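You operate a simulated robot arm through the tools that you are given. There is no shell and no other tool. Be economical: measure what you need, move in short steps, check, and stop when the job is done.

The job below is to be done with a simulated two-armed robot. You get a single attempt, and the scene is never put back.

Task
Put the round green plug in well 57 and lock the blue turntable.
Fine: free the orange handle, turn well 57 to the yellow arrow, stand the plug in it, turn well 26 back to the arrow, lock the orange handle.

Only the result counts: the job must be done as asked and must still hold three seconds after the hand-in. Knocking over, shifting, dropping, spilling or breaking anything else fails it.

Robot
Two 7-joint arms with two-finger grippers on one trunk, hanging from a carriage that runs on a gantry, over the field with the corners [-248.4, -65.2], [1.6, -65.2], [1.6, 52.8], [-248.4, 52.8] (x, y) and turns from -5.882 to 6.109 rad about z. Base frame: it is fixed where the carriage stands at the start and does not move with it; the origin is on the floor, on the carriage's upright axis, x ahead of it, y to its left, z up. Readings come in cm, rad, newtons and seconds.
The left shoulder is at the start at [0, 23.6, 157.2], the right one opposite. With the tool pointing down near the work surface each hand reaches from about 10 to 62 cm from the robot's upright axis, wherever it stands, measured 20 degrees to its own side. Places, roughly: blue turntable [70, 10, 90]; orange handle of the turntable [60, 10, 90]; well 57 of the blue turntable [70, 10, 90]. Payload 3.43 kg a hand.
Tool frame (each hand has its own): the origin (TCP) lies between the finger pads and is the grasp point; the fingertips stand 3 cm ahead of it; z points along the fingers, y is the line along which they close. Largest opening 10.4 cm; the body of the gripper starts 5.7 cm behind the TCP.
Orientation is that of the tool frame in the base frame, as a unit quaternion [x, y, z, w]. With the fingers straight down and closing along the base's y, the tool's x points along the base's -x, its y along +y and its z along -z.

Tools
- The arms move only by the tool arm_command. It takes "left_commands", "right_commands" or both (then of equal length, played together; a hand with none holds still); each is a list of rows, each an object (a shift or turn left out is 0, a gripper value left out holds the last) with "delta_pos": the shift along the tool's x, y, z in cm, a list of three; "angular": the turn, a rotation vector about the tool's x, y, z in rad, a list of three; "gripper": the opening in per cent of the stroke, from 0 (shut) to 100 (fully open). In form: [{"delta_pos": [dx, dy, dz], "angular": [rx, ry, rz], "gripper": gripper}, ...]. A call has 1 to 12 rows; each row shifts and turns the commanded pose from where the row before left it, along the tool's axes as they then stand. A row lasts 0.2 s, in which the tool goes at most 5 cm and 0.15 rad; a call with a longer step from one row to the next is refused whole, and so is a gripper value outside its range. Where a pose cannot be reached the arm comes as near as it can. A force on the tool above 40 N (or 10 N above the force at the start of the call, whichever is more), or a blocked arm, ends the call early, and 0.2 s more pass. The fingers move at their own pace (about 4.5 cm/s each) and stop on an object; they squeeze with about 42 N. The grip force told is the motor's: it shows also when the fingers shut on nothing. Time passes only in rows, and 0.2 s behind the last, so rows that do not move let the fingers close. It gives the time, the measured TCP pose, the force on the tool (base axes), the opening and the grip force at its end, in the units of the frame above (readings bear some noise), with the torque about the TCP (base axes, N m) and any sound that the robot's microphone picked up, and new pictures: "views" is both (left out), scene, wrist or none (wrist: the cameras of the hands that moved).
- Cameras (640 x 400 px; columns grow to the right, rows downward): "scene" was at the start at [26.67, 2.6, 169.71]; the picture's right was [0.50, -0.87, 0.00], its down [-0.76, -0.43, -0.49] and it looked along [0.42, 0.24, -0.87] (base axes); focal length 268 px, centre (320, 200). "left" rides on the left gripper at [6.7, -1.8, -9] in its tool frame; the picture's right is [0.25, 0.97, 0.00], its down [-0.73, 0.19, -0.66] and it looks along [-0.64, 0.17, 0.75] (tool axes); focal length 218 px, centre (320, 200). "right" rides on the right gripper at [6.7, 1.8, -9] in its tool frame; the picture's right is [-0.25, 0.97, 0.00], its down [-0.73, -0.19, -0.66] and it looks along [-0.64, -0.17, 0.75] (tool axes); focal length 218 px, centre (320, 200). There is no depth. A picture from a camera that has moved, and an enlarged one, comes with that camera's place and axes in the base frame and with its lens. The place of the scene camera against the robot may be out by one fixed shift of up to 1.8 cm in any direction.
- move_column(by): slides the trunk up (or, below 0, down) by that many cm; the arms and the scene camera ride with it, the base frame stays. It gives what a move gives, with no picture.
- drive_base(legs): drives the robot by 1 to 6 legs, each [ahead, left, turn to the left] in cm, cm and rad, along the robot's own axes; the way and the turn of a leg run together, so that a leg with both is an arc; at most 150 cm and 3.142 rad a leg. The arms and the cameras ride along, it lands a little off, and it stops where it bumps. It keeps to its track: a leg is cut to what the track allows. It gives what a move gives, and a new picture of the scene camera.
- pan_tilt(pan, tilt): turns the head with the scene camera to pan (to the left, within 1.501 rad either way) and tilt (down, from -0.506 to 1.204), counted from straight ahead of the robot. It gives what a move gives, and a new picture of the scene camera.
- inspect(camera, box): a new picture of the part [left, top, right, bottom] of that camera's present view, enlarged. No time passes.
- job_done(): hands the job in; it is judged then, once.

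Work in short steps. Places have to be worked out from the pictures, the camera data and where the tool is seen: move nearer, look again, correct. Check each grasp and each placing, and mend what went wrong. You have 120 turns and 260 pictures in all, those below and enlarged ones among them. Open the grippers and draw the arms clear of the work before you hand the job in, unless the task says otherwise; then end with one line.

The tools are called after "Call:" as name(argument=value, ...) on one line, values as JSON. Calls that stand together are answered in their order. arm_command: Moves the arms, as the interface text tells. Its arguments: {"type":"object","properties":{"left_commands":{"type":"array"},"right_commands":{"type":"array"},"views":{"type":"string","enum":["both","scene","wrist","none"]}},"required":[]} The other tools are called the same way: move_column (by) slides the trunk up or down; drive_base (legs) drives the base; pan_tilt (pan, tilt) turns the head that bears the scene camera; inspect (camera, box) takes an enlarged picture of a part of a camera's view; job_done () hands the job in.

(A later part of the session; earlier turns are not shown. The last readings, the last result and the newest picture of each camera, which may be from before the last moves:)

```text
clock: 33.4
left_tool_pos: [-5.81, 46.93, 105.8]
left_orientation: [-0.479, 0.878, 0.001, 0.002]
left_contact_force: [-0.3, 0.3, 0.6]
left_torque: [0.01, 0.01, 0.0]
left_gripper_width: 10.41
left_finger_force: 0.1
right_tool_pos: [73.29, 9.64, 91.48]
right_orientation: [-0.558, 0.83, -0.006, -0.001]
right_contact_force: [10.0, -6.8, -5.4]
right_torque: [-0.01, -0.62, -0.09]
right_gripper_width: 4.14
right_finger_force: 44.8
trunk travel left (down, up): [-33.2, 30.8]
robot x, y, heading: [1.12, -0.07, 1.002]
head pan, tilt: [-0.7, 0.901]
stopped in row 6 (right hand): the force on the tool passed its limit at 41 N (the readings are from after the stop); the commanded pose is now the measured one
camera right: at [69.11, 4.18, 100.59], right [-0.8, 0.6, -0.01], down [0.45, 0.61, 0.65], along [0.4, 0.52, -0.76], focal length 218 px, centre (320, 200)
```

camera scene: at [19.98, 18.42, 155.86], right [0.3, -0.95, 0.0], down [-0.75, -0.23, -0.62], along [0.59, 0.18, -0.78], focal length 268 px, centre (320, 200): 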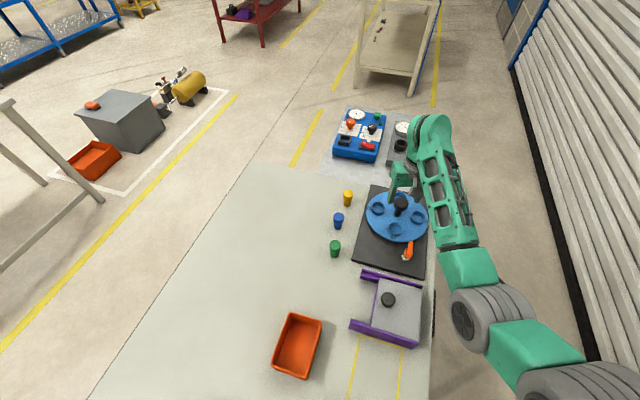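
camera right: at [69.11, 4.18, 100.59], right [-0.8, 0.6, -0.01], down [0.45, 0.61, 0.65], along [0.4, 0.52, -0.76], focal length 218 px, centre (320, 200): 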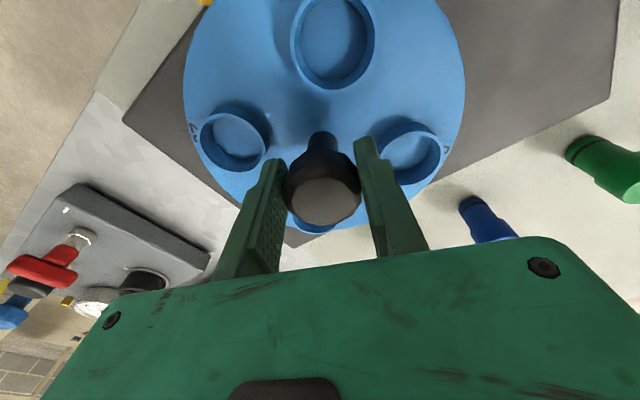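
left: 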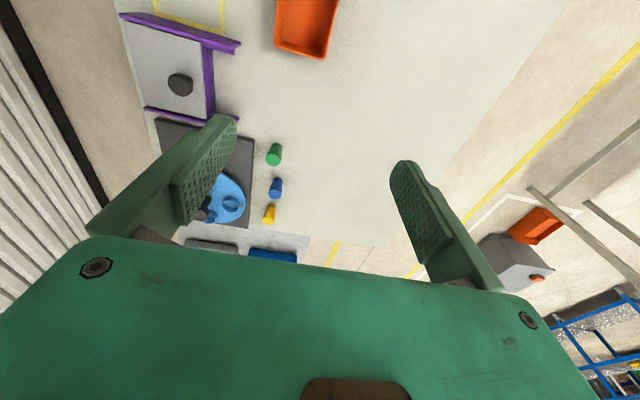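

Side force built up from being off-axis; I release, let the arm relax, and regrip to re-centre (0.85 of 1.57 rad done).

Call:
arm_command(right_commands=[{"gripper": 52}, {"gripper": 52}, {"gripper": 52}], views="wrist")

```text
clock: 34.2
left_tool_pos: [-6.1, 47.06, 105.8]
left_orientation: [-0.48, 0.878, 0.0, 0.001]
left_contact_force: [0.0, -1.1, -0.1]
left_torque: [-0.02, -0.03, 0.04]
left_gripper_width: 10.4
left_finger_force: 0.2
right_tool_pos: [72.88, 9.98, 91.51]
right_orientation: [-0.56, 0.829, -0.002, 0.0]
right_contact_force: [0.0, 0.2, -0.3]
right_torque: [0.02, 0.02, 0.02]
right_gripper_width: 5.4
right_finger_force: 0.1
trunk travel left (down, up): [-33.2, 30.8]
robot x, y, heading: [0.98, -0.29, 1.0]
head pan, tilt: [-0.7, 0.901]
camera right: at [68.86, 4.51, 100.47], right [-0.8, 0.6, 0.0], down [0.45, 0.61, 0.65], along [0.39, 0.52, -0.76], focal length 218 px, centre (320, 200)
```

right: 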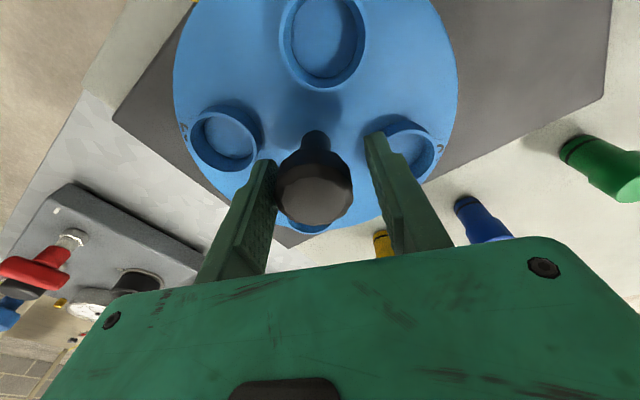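

The knob axis appears at about [73.2, 9.8], 0.37 cm to the tool's -y. I shift, regrip, and turn on the remaining 0.72 rad.

Call:
arm_command(right_commands=[{"delta_pos": [0.07, -0.37, 0]}, {"gripper": 52}, {"gripper": 0}, {"gripper": 0}, {"gripper": 0}, {"angular": [0, 0, -0.1]}, {"angular": [0, 0, -0.1]}, {"angular": [0, 0, -0.1]}, {"angular": [0, 0, -0.1]}], views="wrist")

```text
clock: 36.2
left_tool_pos: [-5.92, 46.99, 105.71]
left_orientation: [-0.479, 0.878, 0.0, 0.002]
left_contact_force: [-0.1, 1.2, -0.1]
left_torque: [-0.02, -0.01, 0.0]
left_gripper_width: 10.37
left_finger_force: 0.1
right_tool_pos: [73.61, 9.76, 91.54]
right_orientation: [0.714, -0.7, 0.003, 0.001]
right_contact_force: [22.7, 1.4, -20.9]
right_torque: [0.55, -0.28, -0.15]
right_gripper_width: 4.15
right_finger_force: 44.4
trunk travel left (down, up): [-33.2, 30.8]
robot x, y, heading: [0.9, -0.15, 1.001]
head pan, tilt: [-0.7, 0.901]
camera right: at [71.91, 3.06, 100.48], right [-0.97, 0.23, 0.0], down [0.17, 0.74, 0.65], along [0.16, 0.63, -0.76], focal length 218 px, centre (320, 200)
```

right: 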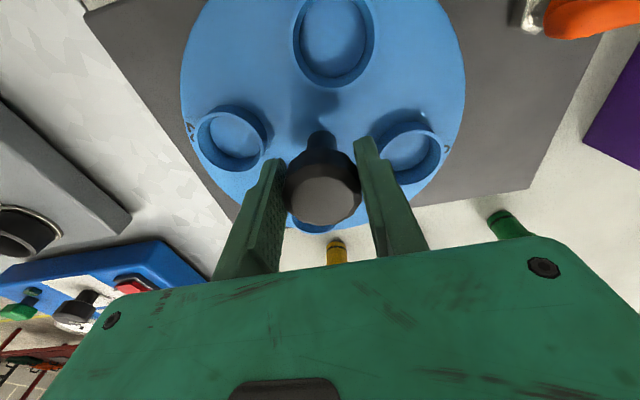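

The side force says the axis lies further in +x; I shift 0.4 cm that way and finish the turn.

Call:
arm_command(right_commands=[{"delta_pos": [0, -0.35, 0.1]}, {"angular": [0, 0, -0.08]}, {"angular": [0, 0, -0.08]}, {"angular": [0, 0, -0.08]}, {"angular": [0, 0, -0.07]}, {"angular": [0, 0, 0]}], views="wrist")

Call:
inspect(camera="scene", box=[320, 160, 460, 290])

```text
clock: 37.6
left_tool_pos: [-6.08, 46.98, 105.71]
left_orientation: [-0.48, 0.878, 0.001, 0.0]
left_contact_force: [0.4, -0.7, 0.2]
left_torque: [0.0, -0.02, 0.02]
left_gripper_width: 10.4
left_finger_force: 0.1
right_tool_pos: [73.68, 9.9, 91.43]
right_orientation: [0.813, -0.583, 0.003, 0.001]
right_contact_force: [-2.0, -6.0, 6.1]
right_torque: [0.69, 0.3, 0.11]
right_gripper_width: 4.11
right_finger_force: 44.9
trunk travel left (down, up): [-33.2, 30.8]
robot x, y, heading: [1.12, -0.25, 0.999]
head pan, tilt: [-0.7, 0.901]
camera right: at [74.21, 2.88, 100.46], right [-1.0, -0.07, 0.0], down [-0.06, 0.75, 0.65], along [-0.04, 0.65, -0.76], focal length 218 px, centre (320, 200)
```

right: 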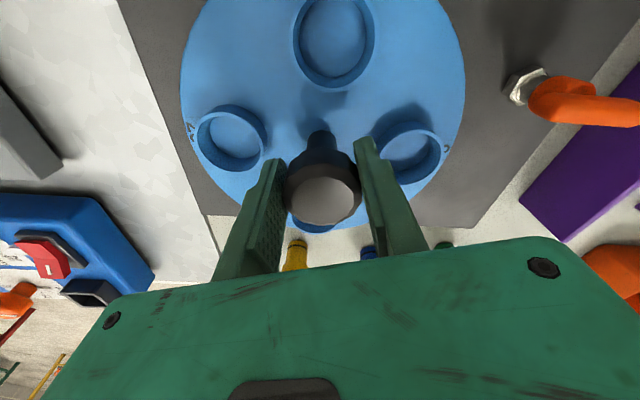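

```text
3.08 times, centred on (390, 225) of scene
camera zoom: at [20.01, 18.35, 155.85], right [0.3, -0.95, 0.0], down [-0.75, -0.23, -0.62], along [0.59, 0.18, -0.78], focal length 823 px, centre (105, 123)
```

zoom: 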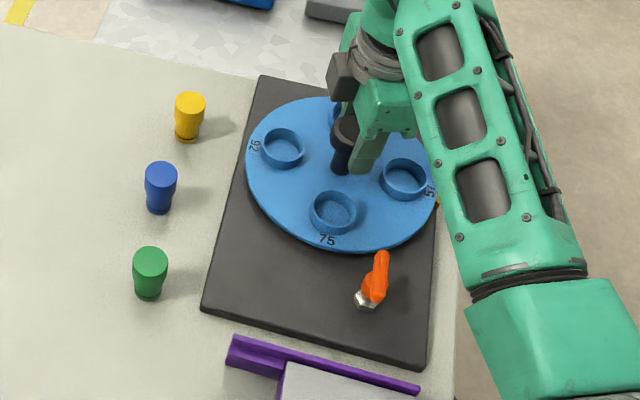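

Well 57 is now by the arrow (75 faces -x). I release, rise and check the alignment with the arrow from above.

Call:
arm_command(right_commands=[{"gripper": 60}, {"gripper": 60}, {"delta_pos": [0, 0, -3]}, {"delta_pos": [0, 0, -4]}, {"delta_pos": [4, 0, -4]}, {"delta_pos": [4, 0, -4]}, {"delta_pos": [4, 0, -2]}, {"delta_pos": [0, 0, 0]}], views="none")

Call:
inspect(camera="right", box=[180, 0, 460, 180])

```text
refused: row 5 steps farther than a row can; nothing moved
```

```text
2.22 times, centred on (320, 90) of right
camera zoom: at [74.21, 2.88, 100.46], right [-1.0, -0.07, 0.0], down [-0.06, 0.75, 0.65], along [-0.04, 0.65, -0.76], focal length 485 px, centre (320, 444)
```

zoom: 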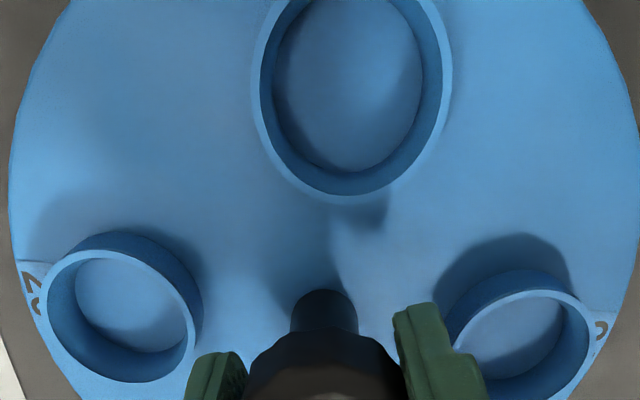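

One row was too long; I use smaller steps.

Call:
arm_command(right_commands=[{"gripper": 60}, {"gripper": 60}, {"delta_pos": [0, 0, -3]}, {"delta_pos": [0, 0, -4]}, {"delta_pos": [3, 0, -3]}, {"delta_pos": [3, 0, -3]}, {"delta_pos": [3, 0, -3]}, {"delta_pos": [3, 0, 0]}, {"delta_pos": [0, 0, 0]}], views="none")

Call:
inspect(camera="right", box=[180, 0, 460, 180])

Call:
inspect(camera="scene", box=[310, 170, 440, 280])

```text
clock: 39.6
left_tool_pos: [-6.04, 47.07, 105.73]
left_orientation: [-0.48, 0.878, 0.0, 0.0]
left_contact_force: [0.6, 0.3, 0.5]
left_torque: [-0.01, 0.0, 0.0]
left_gripper_width: 10.39
left_finger_force: 0.0
right_tool_pos: [77.46, -1.44, 107.4]
right_orientation: [0.813, -0.583, 0.002, 0.002]
right_contact_force: [0.1, 0.7, -0.2]
right_torque: [-0.02, -0.03, 0.02]
right_gripper_width: 6.27
right_finger_force: 0.0
trunk travel left (down, up): [-33.2, 30.8]
robot x, y, heading: [1.1, 0.52, 1.0]
head pan, tilt: [-0.7, 0.901]
```

```text
2.22 times, centred on (320, 90) of right
camera zoom: at [77.88, -8.27, 116.41], right [-1.0, -0.07, 0.0], down [-0.05, 0.76, 0.65], along [-0.05, 0.65, -0.76], focal length 485 px, centre (320, 444)
```

zoom: 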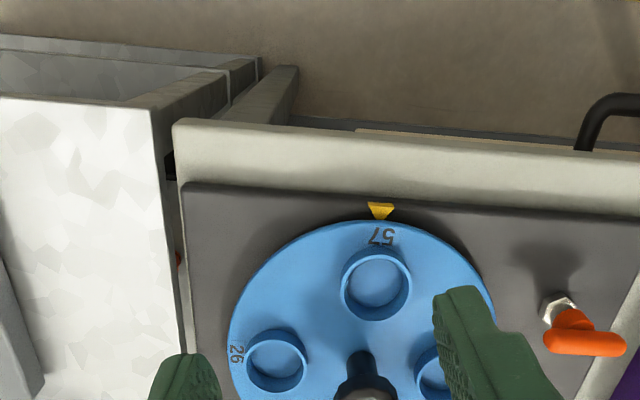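

```text
3.64 times, centred on (375, 225) of scene
camera zoom: at [20.0, 18.42, 155.86], right [0.3, -0.95, 0.0], down [-0.75, -0.23, -0.62], along [0.59, 0.18, -0.78], focal length 973 px, centre (120, 109)
```

zoom: 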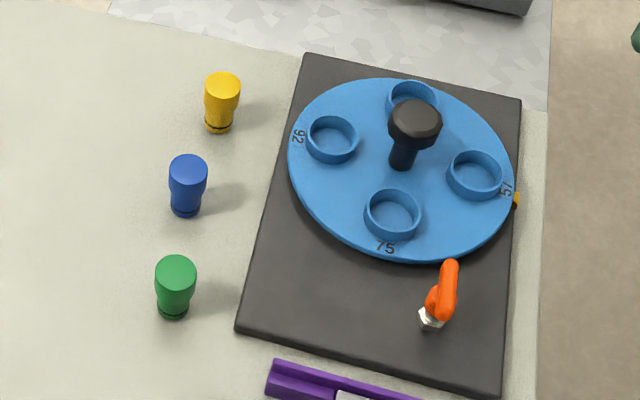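

Worked out, well 57 is at [73.6, 3.9] and the arrow at [73.6, 0.3], with the disc centre at [73.65, 9.9]: aligned. Now I go look at the green plug near [55.5, 25].

Call:
arm_command(right_commands=[{"delta_pos": [-3.9, 1.93, 0]}, {"delta_pos": [-3.9, 1.93, 0]}, {"delta_pos": [-3.9, 1.93, 0]}, {"delta_pos": [-3.9, 1.93, 0]}, {"delta_pos": [-3.9, 1.93, 0]}, {"delta_pos": [-3.9, 1.93, 0]}, {"delta_pos": [-3.8, 1.92, 0]}, {"angular": [0, 0, 0.11]}, {"angular": [0, 0, 0.11]}, {"angular": [0, 0, 0.11]}, {}], views="wrist")

```text
clock: 42.0
left_tool_pos: [-6.06, 47.12, 105.86]
left_orientation: [-0.479, 0.878, 0.001, 0.0]
left_contact_force: [-0.3, -0.2, -0.3]
left_torque: [0.01, 0.01, 0.04]
left_gripper_width: 10.4
left_finger_force: 0.1
right_tool_pos: [56.03, 19.85, 107.29]
right_orientation: [-0.705, 0.709, -0.002, -0.001]
right_contact_force: [0.6, 0.1, -0.5]
right_torque: [0.04, 0.0, 0.01]
right_gripper_width: 6.22
right_finger_force: 0.0
trunk travel left (down, up): [-33.2, 30.8]
robot x, y, heading: [0.88, -0.24, 1.003]
head pan, tilt: [-0.7, 0.901]
camera right: at [54.21, 13.31, 116.29], right [-0.97, 0.26, 0.0], down [0.19, 0.73, 0.65], along [0.17, 0.63, -0.76], focal length 218 px, centre (320, 200)
```

right: 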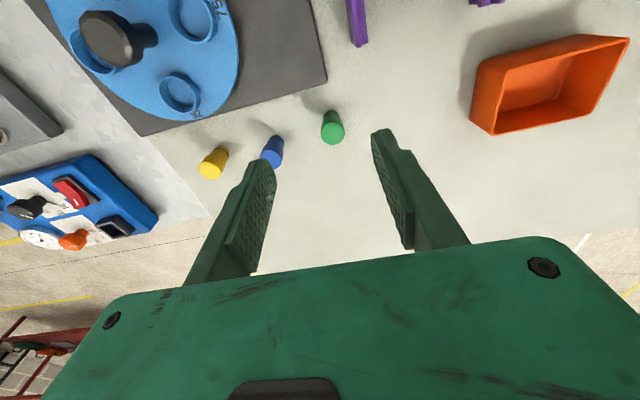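

Green plug top at about [55.7, 25.4, 89]. I move above it and lower for a check.

Call:
arm_command(right_commands=[{"delta_pos": [-2.8, 0.17, 0]}, {"delta_pos": [-2.75, 0.16, 0]}, {"delta_pos": [0, 0, 3.5]}, {"delta_pos": [0, 0, 3.5]}, {"delta_pos": [0, 0, 2.5]}, {}], views="wrist")

```text
clock: 43.4
left_tool_pos: [-6.04, 47.16, 105.71]
left_orientation: [-0.48, 0.877, 0.0, 0.002]
left_contact_force: [0.8, -0.2, -0.3]
left_torque: [0.0, 0.0, 0.04]
left_gripper_width: 10.39
left_finger_force: 0.0
right_tool_pos: [55.79, 25.33, 97.66]
right_orientation: [-0.706, 0.708, -0.002, 0.0]
right_contact_force: [0.2, -1.0, -0.6]
right_torque: [-0.01, -0.03, 0.0]
right_gripper_width: 6.23
right_finger_force: 0.2
trunk travel left (down, up): [-33.2, 30.8]
robot x, y, heading: [0.9, 0.27, 1.002]
head pan, tilt: [-0.7, 0.901]
camera right: at [54.01, 18.76, 106.76], right [-0.97, 0.26, 0.0], down [0.19, 0.73, 0.65], along [0.17, 0.63, -0.76], focal length 218 px, centre (320, 200)
```

right: 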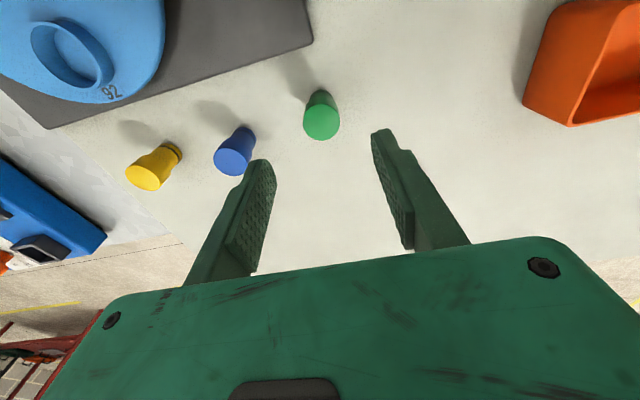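

The plug lies between the finger planes. I lower to 92 and look again to refine y.

Call:
arm_command(right_commands=[{"delta_pos": [0, 0, 3]}, {"delta_pos": [0, 0, 2.5]}, {}], views="wrist")

```text
clock: 44.2
left_tool_pos: [-6.1, 47.14, 105.82]
left_orientation: [-0.48, 0.877, 0.001, 0.0]
left_contact_force: [0.9, -0.2, -0.5]
left_torque: [0.03, 0.01, 0.0]
left_gripper_width: 10.41
left_finger_force: 0.0
right_tool_pos: [55.71, 25.45, 92.27]
right_orientation: [-0.706, 0.708, -0.002, -0.001]
right_contact_force: [-0.2, 0.3, 0.4]
right_torque: [-0.02, 0.03, 0.0]
right_gripper_width: 6.23
right_finger_force: 0.1
trunk travel left (down, up): [-33.2, 30.8]
robot x, y, heading: [0.96, -0.24, 1.002]
head pan, tilt: [-0.7, 0.901]
camera right: at [54.01, 18.78, 101.23], right [-0.97, 0.26, 0.0], down [0.19, 0.73, 0.65], along [0.17, 0.63, -0.76], focal length 218 px, centre (320, 200)
```

right: 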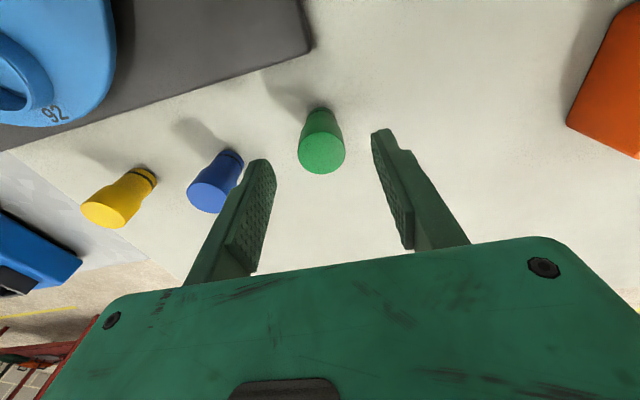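

Refined: plug axis [56.0, 26.2], top z≈87.8, table≈82.5. I shift, lower to z 88 (so the tips stay well above the plug's foot), and close.

Call:
arm_command(right_commands=[{"delta_pos": [-0.75, -0.25, 0]}, {"delta_pos": [0, 0, 2.2]}, {"delta_pos": [0, 0, 2.05]}, {}, {"gripper": 20}, {"gripper": 10}, {"gripper": 0}, {"gripper": 0}, {"gripper": 0}], views="both")

```text
clock: 46.2
left_tool_pos: [-6.07, 47.06, 105.79]
left_orientation: [-0.48, 0.877, 0.001, 0.001]
left_contact_force: [-0.9, 0.3, -0.2]
left_torque: [0.0, -0.02, 0.01]
left_gripper_width: 10.41
left_finger_force: 0.1
right_tool_pos: [55.86, 26.16, 88.01]
right_orientation: [-0.706, 0.708, -0.003, 0.0]
right_contact_force: [-0.4, 0.5, 0.1]
right_torque: [-0.02, -0.02, 0.01]
right_gripper_width: 3.15
right_finger_force: 42.3
trunk travel left (down, up): [-33.2, 30.8]
robot x, y, heading: [0.92, -0.12, 1.001]
head pan, tilt: [-0.7, 0.901]
camera scene: at [20.0, 18.4, 155.85], right [0.3, -0.95, 0.0], down [-0.75, -0.23, -0.62], along [0.59, 0.18, -0.78], focal length 268 px, centre (320, 200)
camera right: at [54.14, 19.51, 97.02], right [-0.97, 0.26, 0.0], down [0.19, 0.73, 0.65], along [0.17, 0.63, -0.76], focal length 218 px, centre (320, 200)
```

scene: 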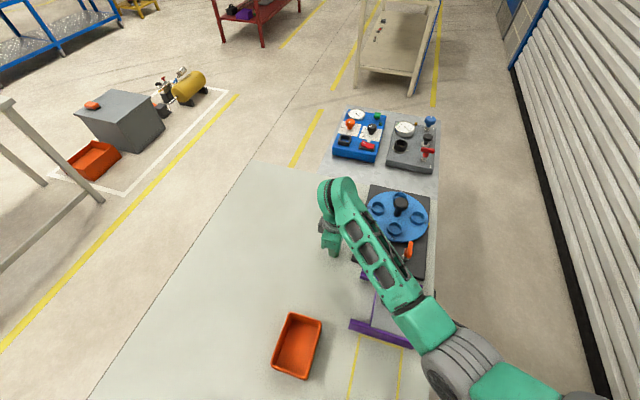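
right: 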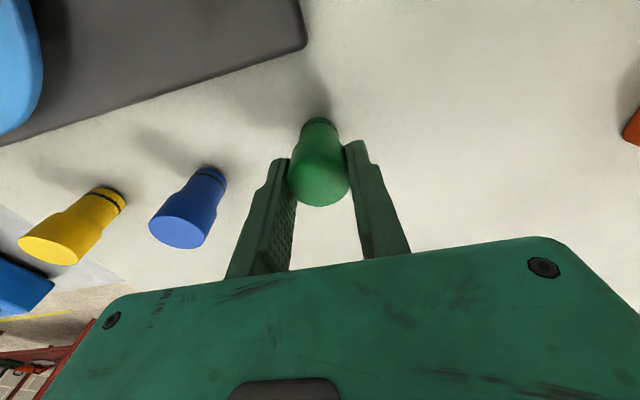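

The plug is held at 3.15 cm. I lift it straight up, then carry it over toward well 57.

Call:
arm_command(right_commands=[{"delta_pos": [0, 0, -2]}, {"delta_pos": [0, 0, -3]}, {"delta_pos": [0, 0, -4]}, {"delta_pos": [0, 0, -4]}, {"delta_pos": [0, 0, -2]}, {}], views="wrist")

Call:
arm_command(right_commands=[{"delta_pos": [3.2, -2.5, 0]}, {"delta_pos": [3.2, -2.5, 0]}, {"delta_pos": [3.2, -2.5, 0]}, {"delta_pos": [3.2, -2.5, 0]}, {"delta_pos": [3.2, -2.5, 0]}, {"delta_pos": [3.2, -2.5, 0]}, {"delta_pos": [3.1, -2.6, 0]}, {}, {}], views="both")

```text
clock: 47.6
left_tool_pos: [-5.98, 47.1, 105.82]
left_orientation: [-0.479, 0.878, 0.001, 0.0]
left_contact_force: [0.3, 0.1, -0.1]
left_torque: [0.01, 0.05, 0.0]
left_gripper_width: 10.4
left_finger_force: 0.1
right_tool_pos: [55.9, 26.39, 103.09]
right_orientation: [-0.706, 0.708, -0.003, -0.001]
right_contact_force: [0.4, -0.2, 0.3]
right_torque: [0.04, 0.02, 0.03]
right_gripper_width: 0.0
right_finger_force: 34.8
trunk travel left (down, up): [-33.2, 30.8]
robot x, y, heading: [1.03, 0.12, 1.002]
head pan, tilt: [-0.7, 0.901]
camera right: at [54.14, 19.59, 112.05], right [-0.97, 0.26, 0.0], down [0.19, 0.73, 0.65], along [0.17, 0.63, -0.76], focal length 218 px, centre (320, 200)
```

right: 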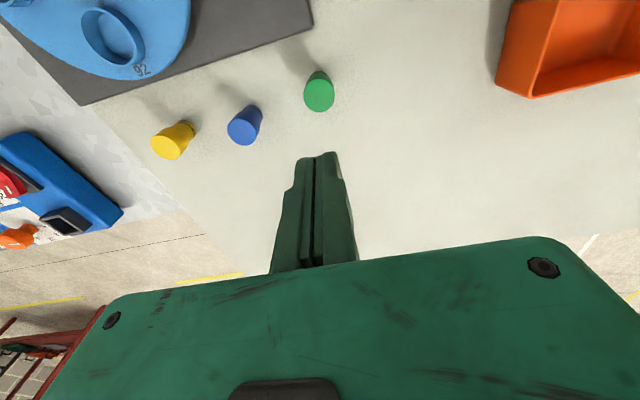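

```text
clock: 49.6
left_tool_pos: [-6.11, 47.01, 105.73]
left_orientation: [-0.48, 0.877, 0.0, 0.0]
left_contact_force: [-0.2, 0.0, 0.1]
left_torque: [0.03, 0.02, -0.01]
left_gripper_width: 10.4
left_finger_force: 0.1
right_tool_pos: [73.43, 3.99, 103.18]
right_orientation: [-0.706, 0.708, -0.001, -0.002]
right_contact_force: [0.6, 0.5, -0.2]
right_torque: [-0.04, 0.03, 0.01]
right_gripper_width: 0.01
right_finger_force: 34.7
trunk travel left (down, up): [-33.2, 30.8]
robot x, y, heading: [1.07, -0.01, 1.001]
head pan, tilt: [-0.7, 0.901]
camera scene: at [20.01, 18.4, 155.86], right [0.3, -0.95, 0.0], down [-0.75, -0.23, -0.62], along [0.59, 0.18, -0.78], focal length 268 px, centre (320, 200)
camera right: at [71.61, -2.78, 112.14], right [-0.97, 0.26, 0.0], down [0.19, 0.73, 0.65], along [0.17, 0.63, -0.76], focal length 218 px, centre (320, 200)
```

scene: 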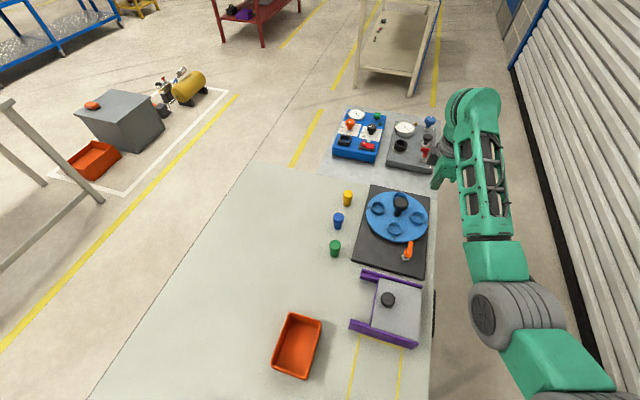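
right: 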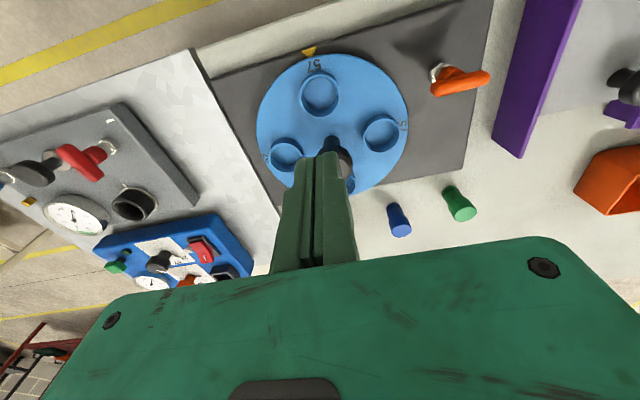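

The plug slipped out of the fingers and still stands where it was. I return over it, opened, to grip deeper and lift slowly.

Call:
arm_command(right_commands=[{"delta_pos": [-3.2, 2.5, 0], "gripper": 60}, {"delta_pos": [-3.2, 2.5, 0]}, {"delta_pos": [-3.2, 2.5, 0]}, {"delta_pos": [-3.2, 2.5, 0]}, {"delta_pos": [-3.2, 2.5, 0]}, {"delta_pos": [-3.2, 2.5, 0]}, {"delta_pos": [-2.9, 2.6, 0]}, {"delta_pos": [0, 0, 4]}, {"delta_pos": [0, 0, 3]}, {}], views="none")

Call:
inspect(camera="right", box=[260, 70, 400, 170])

```text
clock: 51.8
left_tool_pos: [-6.02, 47.15, 105.77]
left_orientation: [-0.478, 0.878, 0.0, 0.001]
left_contact_force: [-0.2, -0.1, -0.3]
left_torque: [0.02, 0.04, 0.01]
left_gripper_width: 10.38
left_finger_force: 0.1
right_tool_pos: [55.94, 25.94, 95.93]
right_orientation: [-0.706, 0.709, -0.002, -0.001]
right_contact_force: [-0.2, 0.0, -0.1]
right_torque: [-0.04, -0.01, -0.01]
right_gripper_width: 6.26
right_finger_force: 0.0
trunk travel left (down, up): [-33.2, 30.8]
robot x, y, heading: [1.0, -0.12, 0.998]
head pan, tilt: [-0.7, 0.901]
```

```text
4.00 times, centred on (330, 120) of right
camera zoom: at [54.19, 19.37, 104.94], right [-0.97, 0.26, 0.0], down [0.19, 0.73, 0.65], along [0.17, 0.63, -0.76], focal length 873 px, centre (280, 520)
```

zoom: 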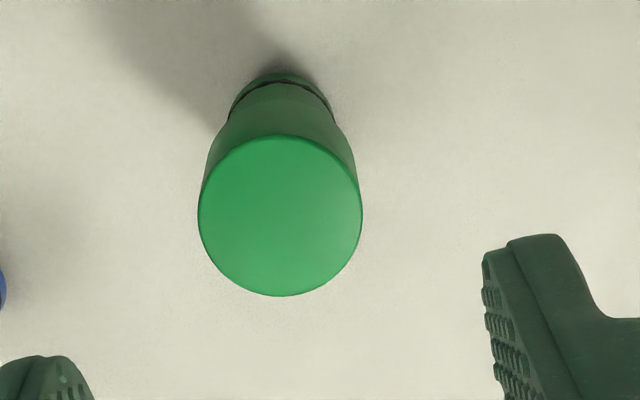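

The head is cylindrical with a narrower neck below. I take a deeper grip (TCP z≈86.7) and lift very slowly, reading the force.

Call:
arm_command(right_commands=[{"delta_pos": [0, 0, 3]}, {"delta_pos": [0, 0, 3]}, {"delta_pos": [0, 0, 2.2]}, {"delta_pos": [0, 0, 1]}, {"gripper": 20}, {"gripper": 0}, {"gripper": 0}, {"gripper": 0}, {"gripper": 0}, {"delta_pos": [0, 0, -0.3]}, {"delta_pos": [0, 0, -0.3]}], views="wrist")

```text
clock: 54.2
left_tool_pos: [-6.14, 47.13, 105.68]
left_orientation: [-0.48, 0.877, 0.001, 0.0]
left_contact_force: [0.4, -0.3, -0.5]
left_torque: [0.02, -0.03, -0.02]
left_gripper_width: 10.4
left_finger_force: 0.0
right_tool_pos: [55.88, 25.97, 87.33]
right_orientation: [-0.706, 0.709, -0.003, 0.0]
right_contact_force: [0.1, -0.9, -0.5]
right_torque: [0.0, 0.03, -0.01]
right_gripper_width: 3.1
right_finger_force: 42.7
trunk travel left (down, up): [-33.2, 30.8]
robot x, y, heading: [0.96, -0.16, 1.0]
head pan, tilt: [-0.7, 0.901]
camera right: at [54.17, 19.29, 96.44], right [-0.97, 0.26, 0.0], down [0.19, 0.73, 0.65], along [0.17, 0.63, -0.76], focal length 218 px, centre (320, 200)
```

right: 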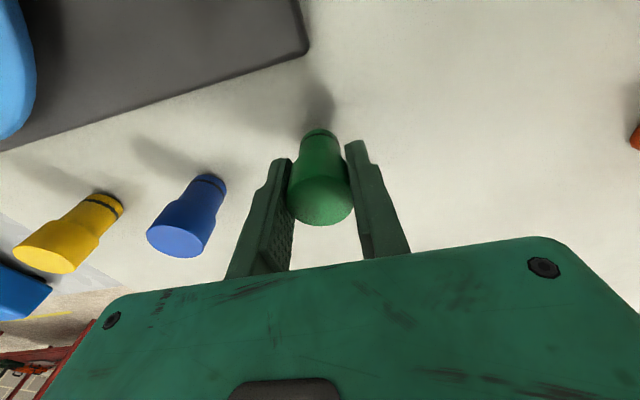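

The plug comes up with the hand, with no resistance. I continue lifting gently.

Call:
arm_command(right_commands=[{"delta_pos": [0, 0, -0.5]}, {"delta_pos": [0, 0, -0.7]}, {"delta_pos": [0, 0, -1]}, {"delta_pos": [0, 0, -1]}, {"delta_pos": [0, 0, -1]}, {"delta_pos": [0, 0, -1]}], views="wrist")

```text
clock: 55.6
left_tool_pos: [-5.97, 47.13, 105.78]
left_orientation: [-0.48, 0.877, 0.001, 0.001]
left_contact_force: [0.2, -0.2, 0.2]
left_torque: [0.02, 0.02, -0.01]
left_gripper_width: 10.4
left_finger_force: 0.2
right_tool_pos: [55.89, 25.98, 92.53]
right_orientation: [-0.706, 0.709, -0.003, -0.002]
right_contact_force: [1.1, -1.0, -0.1]
right_torque: [0.02, -0.02, -0.01]
right_gripper_width: 3.15
right_finger_force: 41.3
trunk travel left (down, up): [-33.2, 30.8]
robot x, y, heading: [1.32, 0.13, 1.005]
head pan, tilt: [-0.7, 0.901]
camera right: at [54.16, 19.32, 101.66], right [-0.97, 0.26, 0.0], down [0.19, 0.73, 0.65], along [0.17, 0.63, -0.76], focal length 218 px, centre (320, 200)
```

right: 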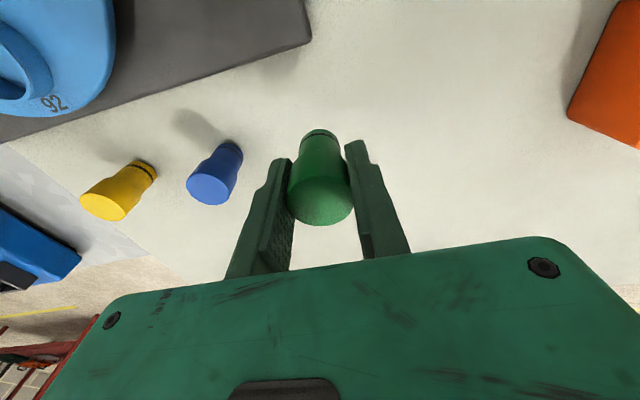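

The plug is firmly held and hanging. I lift on to 102 and check.

Call:
arm_command(right_commands=[{"delta_pos": [0, 0, -1]}, {"delta_pos": [0, 0, -1.3]}, {"delta_pos": [0, 0, -1.5]}, {"delta_pos": [0, 0, -1.5]}, {"delta_pos": [0, 0, -1.5]}, {"delta_pos": [0, 0, -1.3]}, {"delta_pos": [0, 0, -1]}, {"delta_pos": [0, 0, -0.4]}, {}], views="wrist")

```text
clock: 57.6
left_tool_pos: [-6.11, 47.09, 105.76]
left_orientation: [-0.479, 0.878, 0.001, 0.0]
left_contact_force: [0.2, -1.0, 0.2]
left_torque: [0.01, 0.0, 0.0]
left_gripper_width: 10.38
left_finger_force: 0.1
right_tool_pos: [55.86, 26.05, 102.14]
right_orientation: [-0.706, 0.709, -0.002, -0.001]
right_contact_force: [-0.2, -0.2, -0.9]
right_torque: [-0.03, 0.02, 0.0]
right_gripper_width: 3.13
right_finger_force: 42.0
trunk travel left (down, up): [-33.2, 30.8]
robot x, y, heading: [1.19, -0.18, 1.005]
head pan, tilt: [-0.7, 0.901]
camera right: at [54.15, 19.35, 111.18], right [-0.97, 0.26, 0.0], down [0.19, 0.73, 0.65], along [0.17, 0.63, -0.76], focal length 218 px, centre (320, 200)
```

right: 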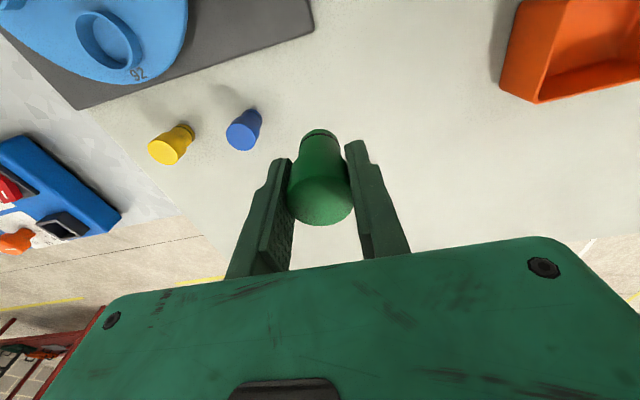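

Still held, centred at the TCP. Now I carry it slowly over well 57.

Call:
arm_command(right_commands=[{"delta_pos": [1.0, -0.8, 0]}, {"delta_pos": [2, -1.6, 0]}, {"delta_pos": [2.1, -1.7, 0]}, {"delta_pos": [2.1, -1.7, 0]}, {"delta_pos": [2.1, -1.7, 0]}, {"delta_pos": [2.1, -1.7, 0]}, {"delta_pos": [2.1, -1.7, 0]}, {"delta_pos": [2.1, -1.7, 0]}, {"delta_pos": [2.1, -1.7, 0]}, {"delta_pos": [2.1, -1.7, 0]}, {"delta_pos": [1.4, -1.2, 0]}, {"delta_pos": [0.95, -0.5, 0]}], views="both")

```text
clock: 60.2
left_tool_pos: [-6.08, 47.02, 105.81]
left_orientation: [-0.479, 0.878, 0.0, 0.001]
left_contact_force: [0.3, 0.1, 0.6]
left_torque: [-0.02, -0.03, -0.03]
left_gripper_width: 10.36
left_finger_force: 0.0
right_tool_pos: [73.58, 3.71, 102.22]
right_orientation: [-0.706, 0.708, -0.002, -0.001]
right_contact_force: [0.0, 0.5, -0.9]
right_torque: [0.0, -0.05, -0.01]
right_gripper_width: 3.14
right_finger_force: 42.1
trunk travel left (down, up): [-33.2, 30.8]
robot x, y, heading: [0.8, 0.51, 1.002]
head pan, tilt: [-0.7, 0.901]
camera scene: at [20.0, 18.39, 155.85], right [0.3, -0.95, 0.0], down [-0.75, -0.23, -0.62], along [0.59, 0.18, -0.78], focal length 268 px, centre (320, 200)
camera right: at [71.81, -2.91, 111.26], right [-0.97, 0.26, 0.0], down [0.19, 0.73, 0.65], along [0.17, 0.63, -0.76], focal length 218 px, centre (320, 200)
```

scene: 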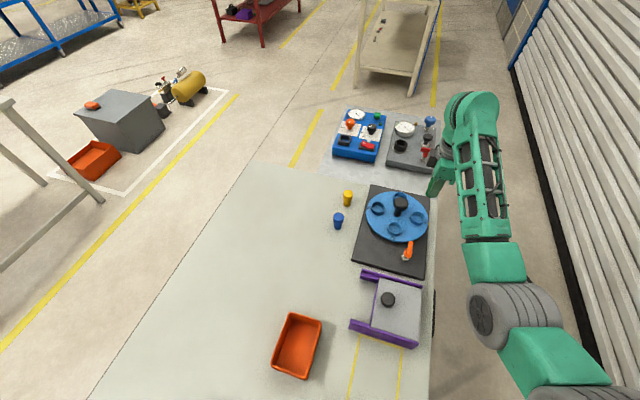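
right: 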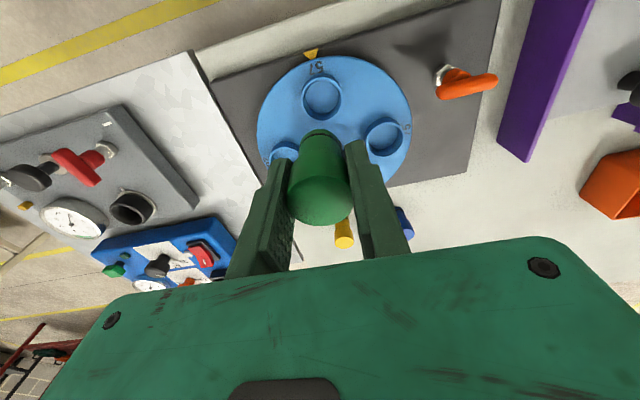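

The well is computed at [73.6, 3.75], right under the plug. I lower to z 95 and look again.

Call:
arm_command(right_commands=[{"delta_pos": [0, 0, 1.5]}, {"delta_pos": [0, 0, 2]}, {"delta_pos": [0, 0, 2]}, {"delta_pos": [0, 0, 1.5]}, {}], views="none")

Call:
inspect(camera="right", box=[220, 40, 440, 220])

```text
clock: 61.4
left_tool_pos: [-6.1, 47.07, 105.87]
left_orientation: [-0.48, 0.877, 0.001, 0.001]
left_contact_force: [-0.6, 0.3, 0.1]
left_torque: [0.03, -0.01, -0.01]
left_gripper_width: 10.4
left_finger_force: 0.0
right_tool_pos: [73.55, 3.69, 95.24]
right_orientation: [-0.706, 0.708, -0.002, -0.001]
right_contact_force: [-0.2, 0.1, 0.0]
right_torque: [-0.01, -0.01, 0.0]
right_gripper_width: 3.12
right_finger_force: 42.1
trunk travel left (down, up): [-33.2, 30.8]
robot x, y, heading: [0.84, -0.13, 1.005]
head pan, tilt: [-0.7, 0.901]
```

```text
2.22 times, centred on (330, 130) of right
camera zoom: at [71.78, -2.88, 104.24], right [-0.97, 0.26, 0.0], down [0.19, 0.73, 0.65], along [0.17, 0.63, -0.76], focal length 485 px, centre (298, 356)
```

zoom: 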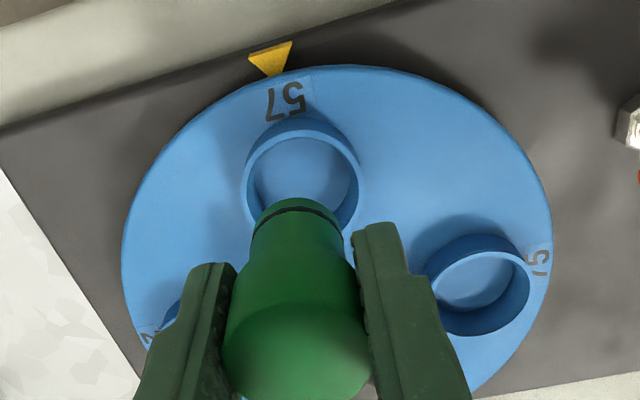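

The plug foot is at about y 3.5, the well centre at about y 4.0, so I shift +0.45 cm in y and lower to just above the rim.

Call:
arm_command(right_commands=[{"delta_pos": [-0.45, 0, 0]}, {"delta_pos": [0, 0, 1.3]}, {"delta_pos": [0, 0, 1.2]}, {}], views="none")

Call:
inspect(camera="right", box=[220, 40, 440, 220])

```text
clock: 62.4
left_tool_pos: [-6.07, 47.11, 105.75]
left_orientation: [-0.479, 0.878, 0.001, 0.0]
left_contact_force: [0.4, 0.3, 0.1]
left_torque: [-0.03, 0.0, -0.05]
left_gripper_width: 10.4
left_finger_force: 0.1
right_tool_pos: [73.59, 4.29, 92.78]
right_orientation: [-0.706, 0.708, -0.002, -0.002]
right_contact_force: [0.0, -0.3, -0.7]
right_torque: [-0.02, -0.01, -0.03]
right_gripper_width: 3.16
right_finger_force: 42.0
trunk travel left (down, up): [-33.2, 30.8]
robot x, y, heading: [0.82, -0.07, 1.001]
head pan, tilt: [-0.7, 0.901]
```

```text
2.22 times, centred on (330, 130) of right
camera zoom: at [71.76, -2.47, 101.74], right [-0.97, 0.26, 0.0], down [0.19, 0.73, 0.65], along [0.17, 0.63, -0.76], focal length 485 px, centre (298, 356)
```

zoom: 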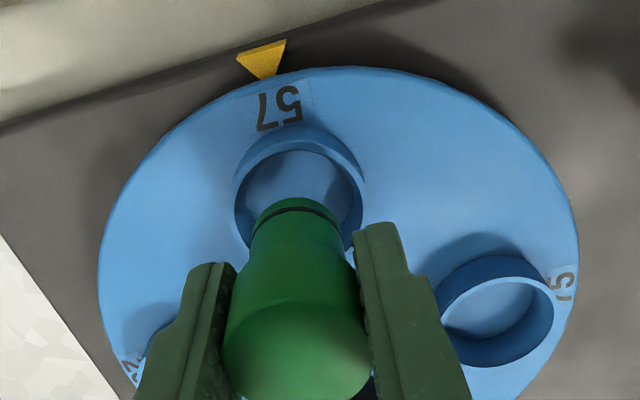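

The foot is over the well opening. I lower in small steps.

Call:
arm_command(right_commands=[{"delta_pos": [0, 0, 0.5]}, {"delta_pos": [0, 0, 0.5]}, {"delta_pos": [0, 0, 0.5]}, {}], views="none")

Call:
inspect(camera="right", box=[220, 40, 440, 220])

```text
clock: 63.4
left_tool_pos: [-6.02, 47.13, 105.64]
left_orientation: [-0.48, 0.877, -0.001, 0.002]
left_contact_force: [-1.2, -1.2, 0.3]
left_torque: [0.03, 0.01, 0.01]
left_gripper_width: 10.4
left_finger_force: 0.1
right_tool_pos: [73.45, 4.14, 91.26]
right_orientation: [-0.706, 0.708, -0.002, -0.001]
right_contact_force: [-0.8, -0.2, -1.7]
right_torque: [-0.01, -0.01, -0.03]
right_gripper_width: 3.12
right_finger_force: 41.8
trunk travel left (down, up): [-33.2, 30.8]
robot x, y, heading: [1.42, -0.35, 1.0]
head pan, tilt: [-0.7, 0.901]
```

```text
2.22 times, centred on (330, 130) of right
camera zoom: at [71.74, -2.46, 100.28], right [-0.97, 0.26, 0.0], down [0.19, 0.73, 0.65], along [0.17, 0.63, -0.76], focal length 485 px, centre (298, 356)
```

zoom: 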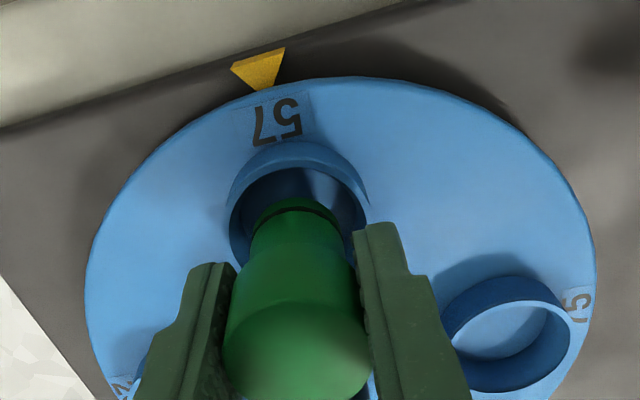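

The foot is centred in the rim. I keep lowering until contact.

Call:
arm_command(right_commands=[{"delta_pos": [0, 0, 0.4]}, {"delta_pos": [0, 0, 0.4]}, {"delta_pos": [0, 0, 0.3]}, {}], views="none")

Call:
inspect(camera="right", box=[220, 40, 440, 220])

```text
clock: 64.4
left_tool_pos: [-6.21, 47.12, 105.71]
left_orientation: [-0.48, 0.877, 0.0, 0.001]
left_contact_force: [0.2, 0.5, 0.0]
left_torque: [0.01, 0.02, 0.0]
left_gripper_width: 10.41
left_finger_force: 0.1
right_tool_pos: [73.68, 4.05, 90.34]
right_orientation: [-0.705, 0.709, -0.003, -0.001]
right_contact_force: [-0.9, -0.8, 4.3]
right_torque: [-0.02, 0.09, -0.01]
right_gripper_width: 3.15
right_finger_force: 42.3
trunk travel left (down, up): [-33.2, 30.8]
robot x, y, heading: [1.28, -0.21, 0.996]
head pan, tilt: [-0.7, 0.901]
```

```text
2.22 times, centred on (330, 130) of right
camera zoom: at [71.83, -2.46, 99.26], right [-0.97, 0.26, 0.0], down [0.19, 0.73, 0.65], along [0.17, 0.63, -0.76], focal length 485 px, centre (298, 356)
```

zoom: 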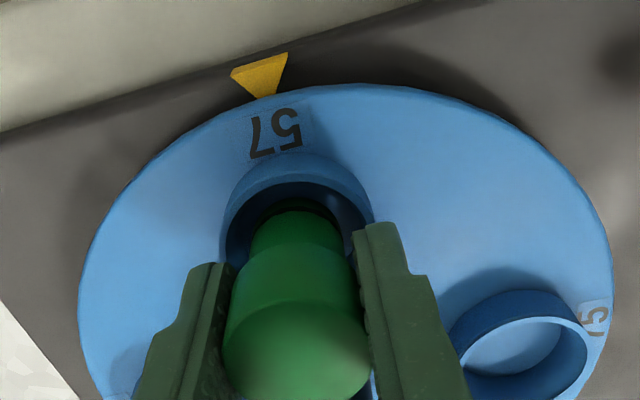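

A light contact of 4 N. I press slightly more to see if it is the floor.

Call:
arm_command(right_commands=[{"delta_pos": [0, 0, 0.2]}, {}], views="none")

Call:
inspect(camera="right", box=[260, 80, 390, 180])

```text
clock: 65.0
left_tool_pos: [-5.86, 47.02, 105.71]
left_orientation: [-0.479, 0.878, 0.0, 0.001]
left_contact_force: [-0.2, -0.4, -0.1]
left_torque: [0.02, 0.01, -0.01]
left_gripper_width: 10.38
left_finger_force: 0.1
right_tool_pos: [73.89, 4.25, 90.28]
right_orientation: [-0.706, 0.708, -0.004, 0.002]
right_contact_force: [-1.4, -1.6, 15.6]
right_torque: [-0.09, 0.1, 0.03]
right_gripper_width: 3.16
right_finger_force: 41.8
trunk travel left (down, up): [-33.2, 30.8]
robot x, y, heading: [0.75, -0.18, 1.0]
head pan, tilt: [-0.7, 0.901]
```

```text
4.00 times, centred on (325, 130) of right
camera zoom: at [71.98, -2.46, 99.23], right [-0.97, 0.26, -0.01], down [0.19, 0.73, 0.66], along [0.17, 0.63, -0.76], focal length 873 px, centre (300, 480)
```

zoom: 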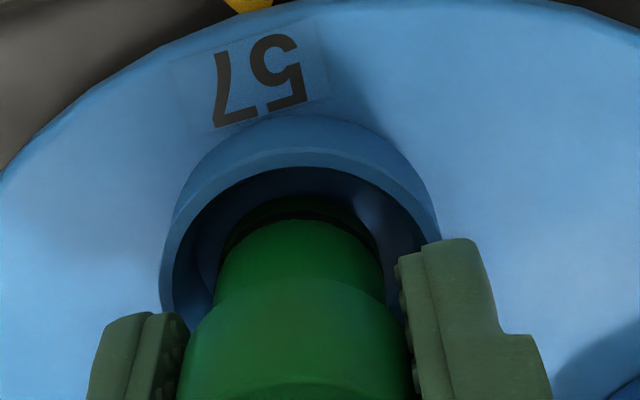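

The plug's foot is inside the well and supported. I relax the pressure, open moderately and rise straight up.

Call:
arm_command(right_commands=[{"delta_pos": [0, 0, -0.2]}, {"gripper": 38}, {"gripper": 46}, {"gripper": 52}, {}, {"delta_pos": [0, 0, -1]}, {"delta_pos": [0, 0, -2]}, {"delta_pos": [0, 0, -3]}, {"delta_pos": [0, 0, -4]}, {}], views="both")

Call:
inspect(camera="right", box=[220, 20, 440, 200])

```text
clock: 67.2
left_tool_pos: [-6.12, 47.05, 105.78]
left_orientation: [-0.479, 0.878, 0.001, 0.001]
left_contact_force: [0.7, -0.5, 0.3]
left_torque: [-0.02, 0.01, 0.03]
left_gripper_width: 10.4
left_finger_force: 0.0
right_tool_pos: [73.49, 4.17, 100.0]
right_orientation: [-0.706, 0.708, -0.002, -0.001]
right_contact_force: [1.0, -0.7, 0.2]
right_torque: [0.0, -0.03, 0.03]
right_gripper_width: 5.44
right_finger_force: 0.1
trunk travel left (down, up): [-33.2, 30.8]
robot x, y, heading: [0.75, -0.18, 1.005]
head pan, tilt: [-0.7, 0.901]
camera scene: at [19.98, 18.4, 155.85], right [0.3, -0.95, 0.0], down [-0.75, -0.23, -0.62], along [0.59, 0.18, -0.78], focal length 268 px, centre (320, 200)
camera right: at [71.7, -2.46, 109.06], right [-0.97, 0.26, 0.0], down [0.19, 0.73, 0.65], along [0.17, 0.63, -0.76], focal length 218 px, centre (320, 200)
```

scene: 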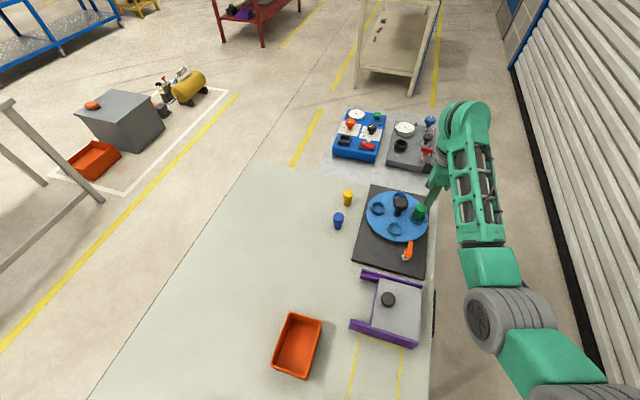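
right: 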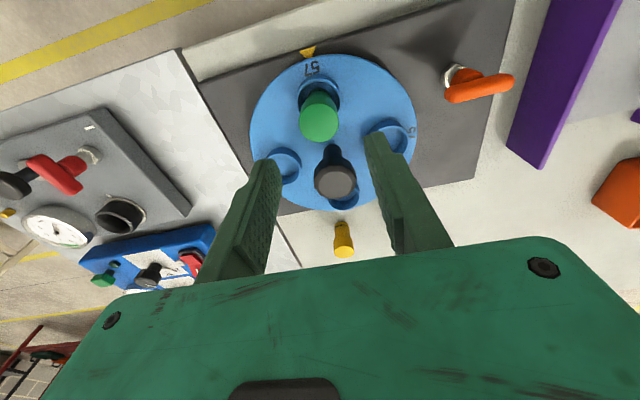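

```text
2.22 times, centred on (330, 110) of right
camera zoom: at [71.7, -2.46, 109.06], right [-0.97, 0.26, 0.0], down [0.19, 0.73, 0.65], along [0.17, 0.63, -0.76], focal length 485 px, centre (298, 400)
```

zoom: 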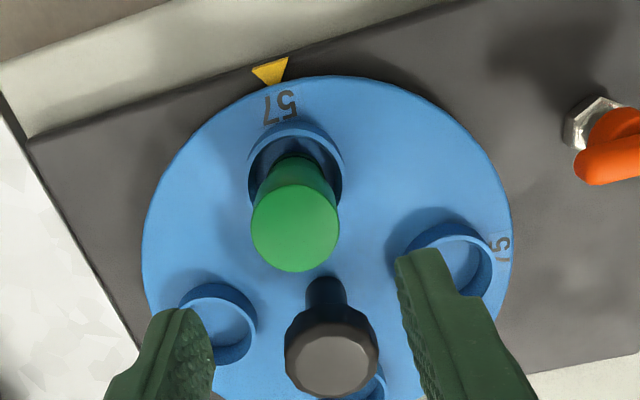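

The plug stands upright in well 57. Next I move over the knob (axis [73.65, 9.9]) at the end-of-turn orientation, ready to turn back.

Call:
arm_command(right_commands=[{"delta_pos": [-2.9, -0.1, -0.5], "gripper": 65}, {"delta_pos": [-2.85, -0.1, -0.5]}, {"angular": [0, 0, -0.11]}, {"angular": [0, 0, -0.11]}, {"angular": [0, 0, -0.11]}, {"delta_pos": [0, 0, 2]}, {"delta_pos": [0, 0, 2.5]}, {}], views="wrist")

```text
clock: 69.0
left_tool_pos: [-5.95, 47.09, 105.66]
left_orientation: [-0.479, 0.878, 0.0, 0.001]
left_contact_force: [0.1, 0.2, 0.2]
left_torque: [0.0, -0.02, 0.04]
left_gripper_width: 10.41
left_finger_force: 0.1
right_tool_pos: [73.7, 9.93, 96.52]
right_orientation: [0.813, -0.583, 0.002, 0.002]
right_contact_force: [1.0, 0.1, -0.1]
right_torque: [-0.03, 0.02, -0.03]
right_gripper_width: 6.79
right_finger_force: 0.0
trunk travel left (down, up): [-33.2, 30.8]
robot x, y, heading: [1.05, -0.12, 1.003]
head pan, tilt: [-0.7, 0.901]
camera right: at [74.21, 3.07, 105.64], right [-1.0, -0.07, 0.0], down [-0.05, 0.76, 0.65], along [-0.05, 0.65, -0.76], focal length 218 px, centre (320, 200)
```

right: 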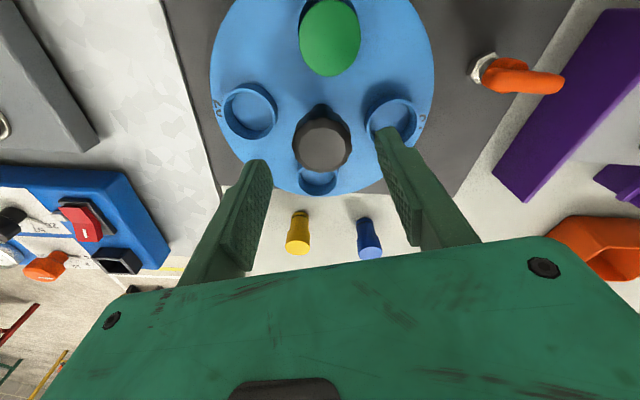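

Centred on the knob; I descend, grip, and begin the turn back clockwise.

Call:
arm_command(right_commands=[{"delta_pos": [0, 0, 2]}, {"delta_pos": [0, 0, 2]}, {"delta_pos": [0, 0, 1]}, {}, {"gripper": 30}, {"gripper": 20}, {"gripper": 0}, {"gripper": 0}, {"gripper": 0}], views="wrist")

```text
clock: 71.0
left_tool_pos: [-6.17, 47.06, 105.82]
left_orientation: [-0.479, 0.878, 0.0, 0.001]
left_contact_force: [0.4, -0.6, 0.0]
left_torque: [0.01, -0.03, 0.0]
left_gripper_width: 10.41
left_finger_force: 0.0
right_tool_pos: [73.72, 9.95, 91.52]
right_orientation: [0.813, -0.582, 0.001, 0.003]
right_contact_force: [-2.1, -1.0, -1.3]
right_torque: [0.17, 0.12, -0.02]
right_gripper_width: 4.14
right_finger_force: 44.9
trunk travel left (down, up): [-33.2, 30.8]
robot x, y, heading: [0.99, -0.4, 0.998]
head pan, tilt: [-0.7, 0.901]
camera right: at [74.16, 3.04, 100.55], right [-1.0, -0.07, 0.0], down [-0.05, 0.76, 0.65], along [-0.05, 0.65, -0.76], focal length 218 px, centre (320, 200)
```

right: 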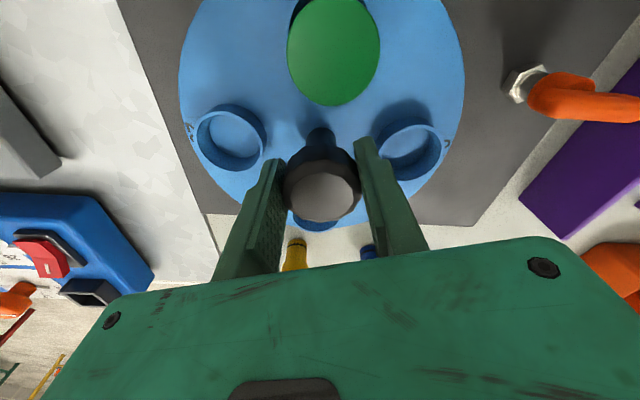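

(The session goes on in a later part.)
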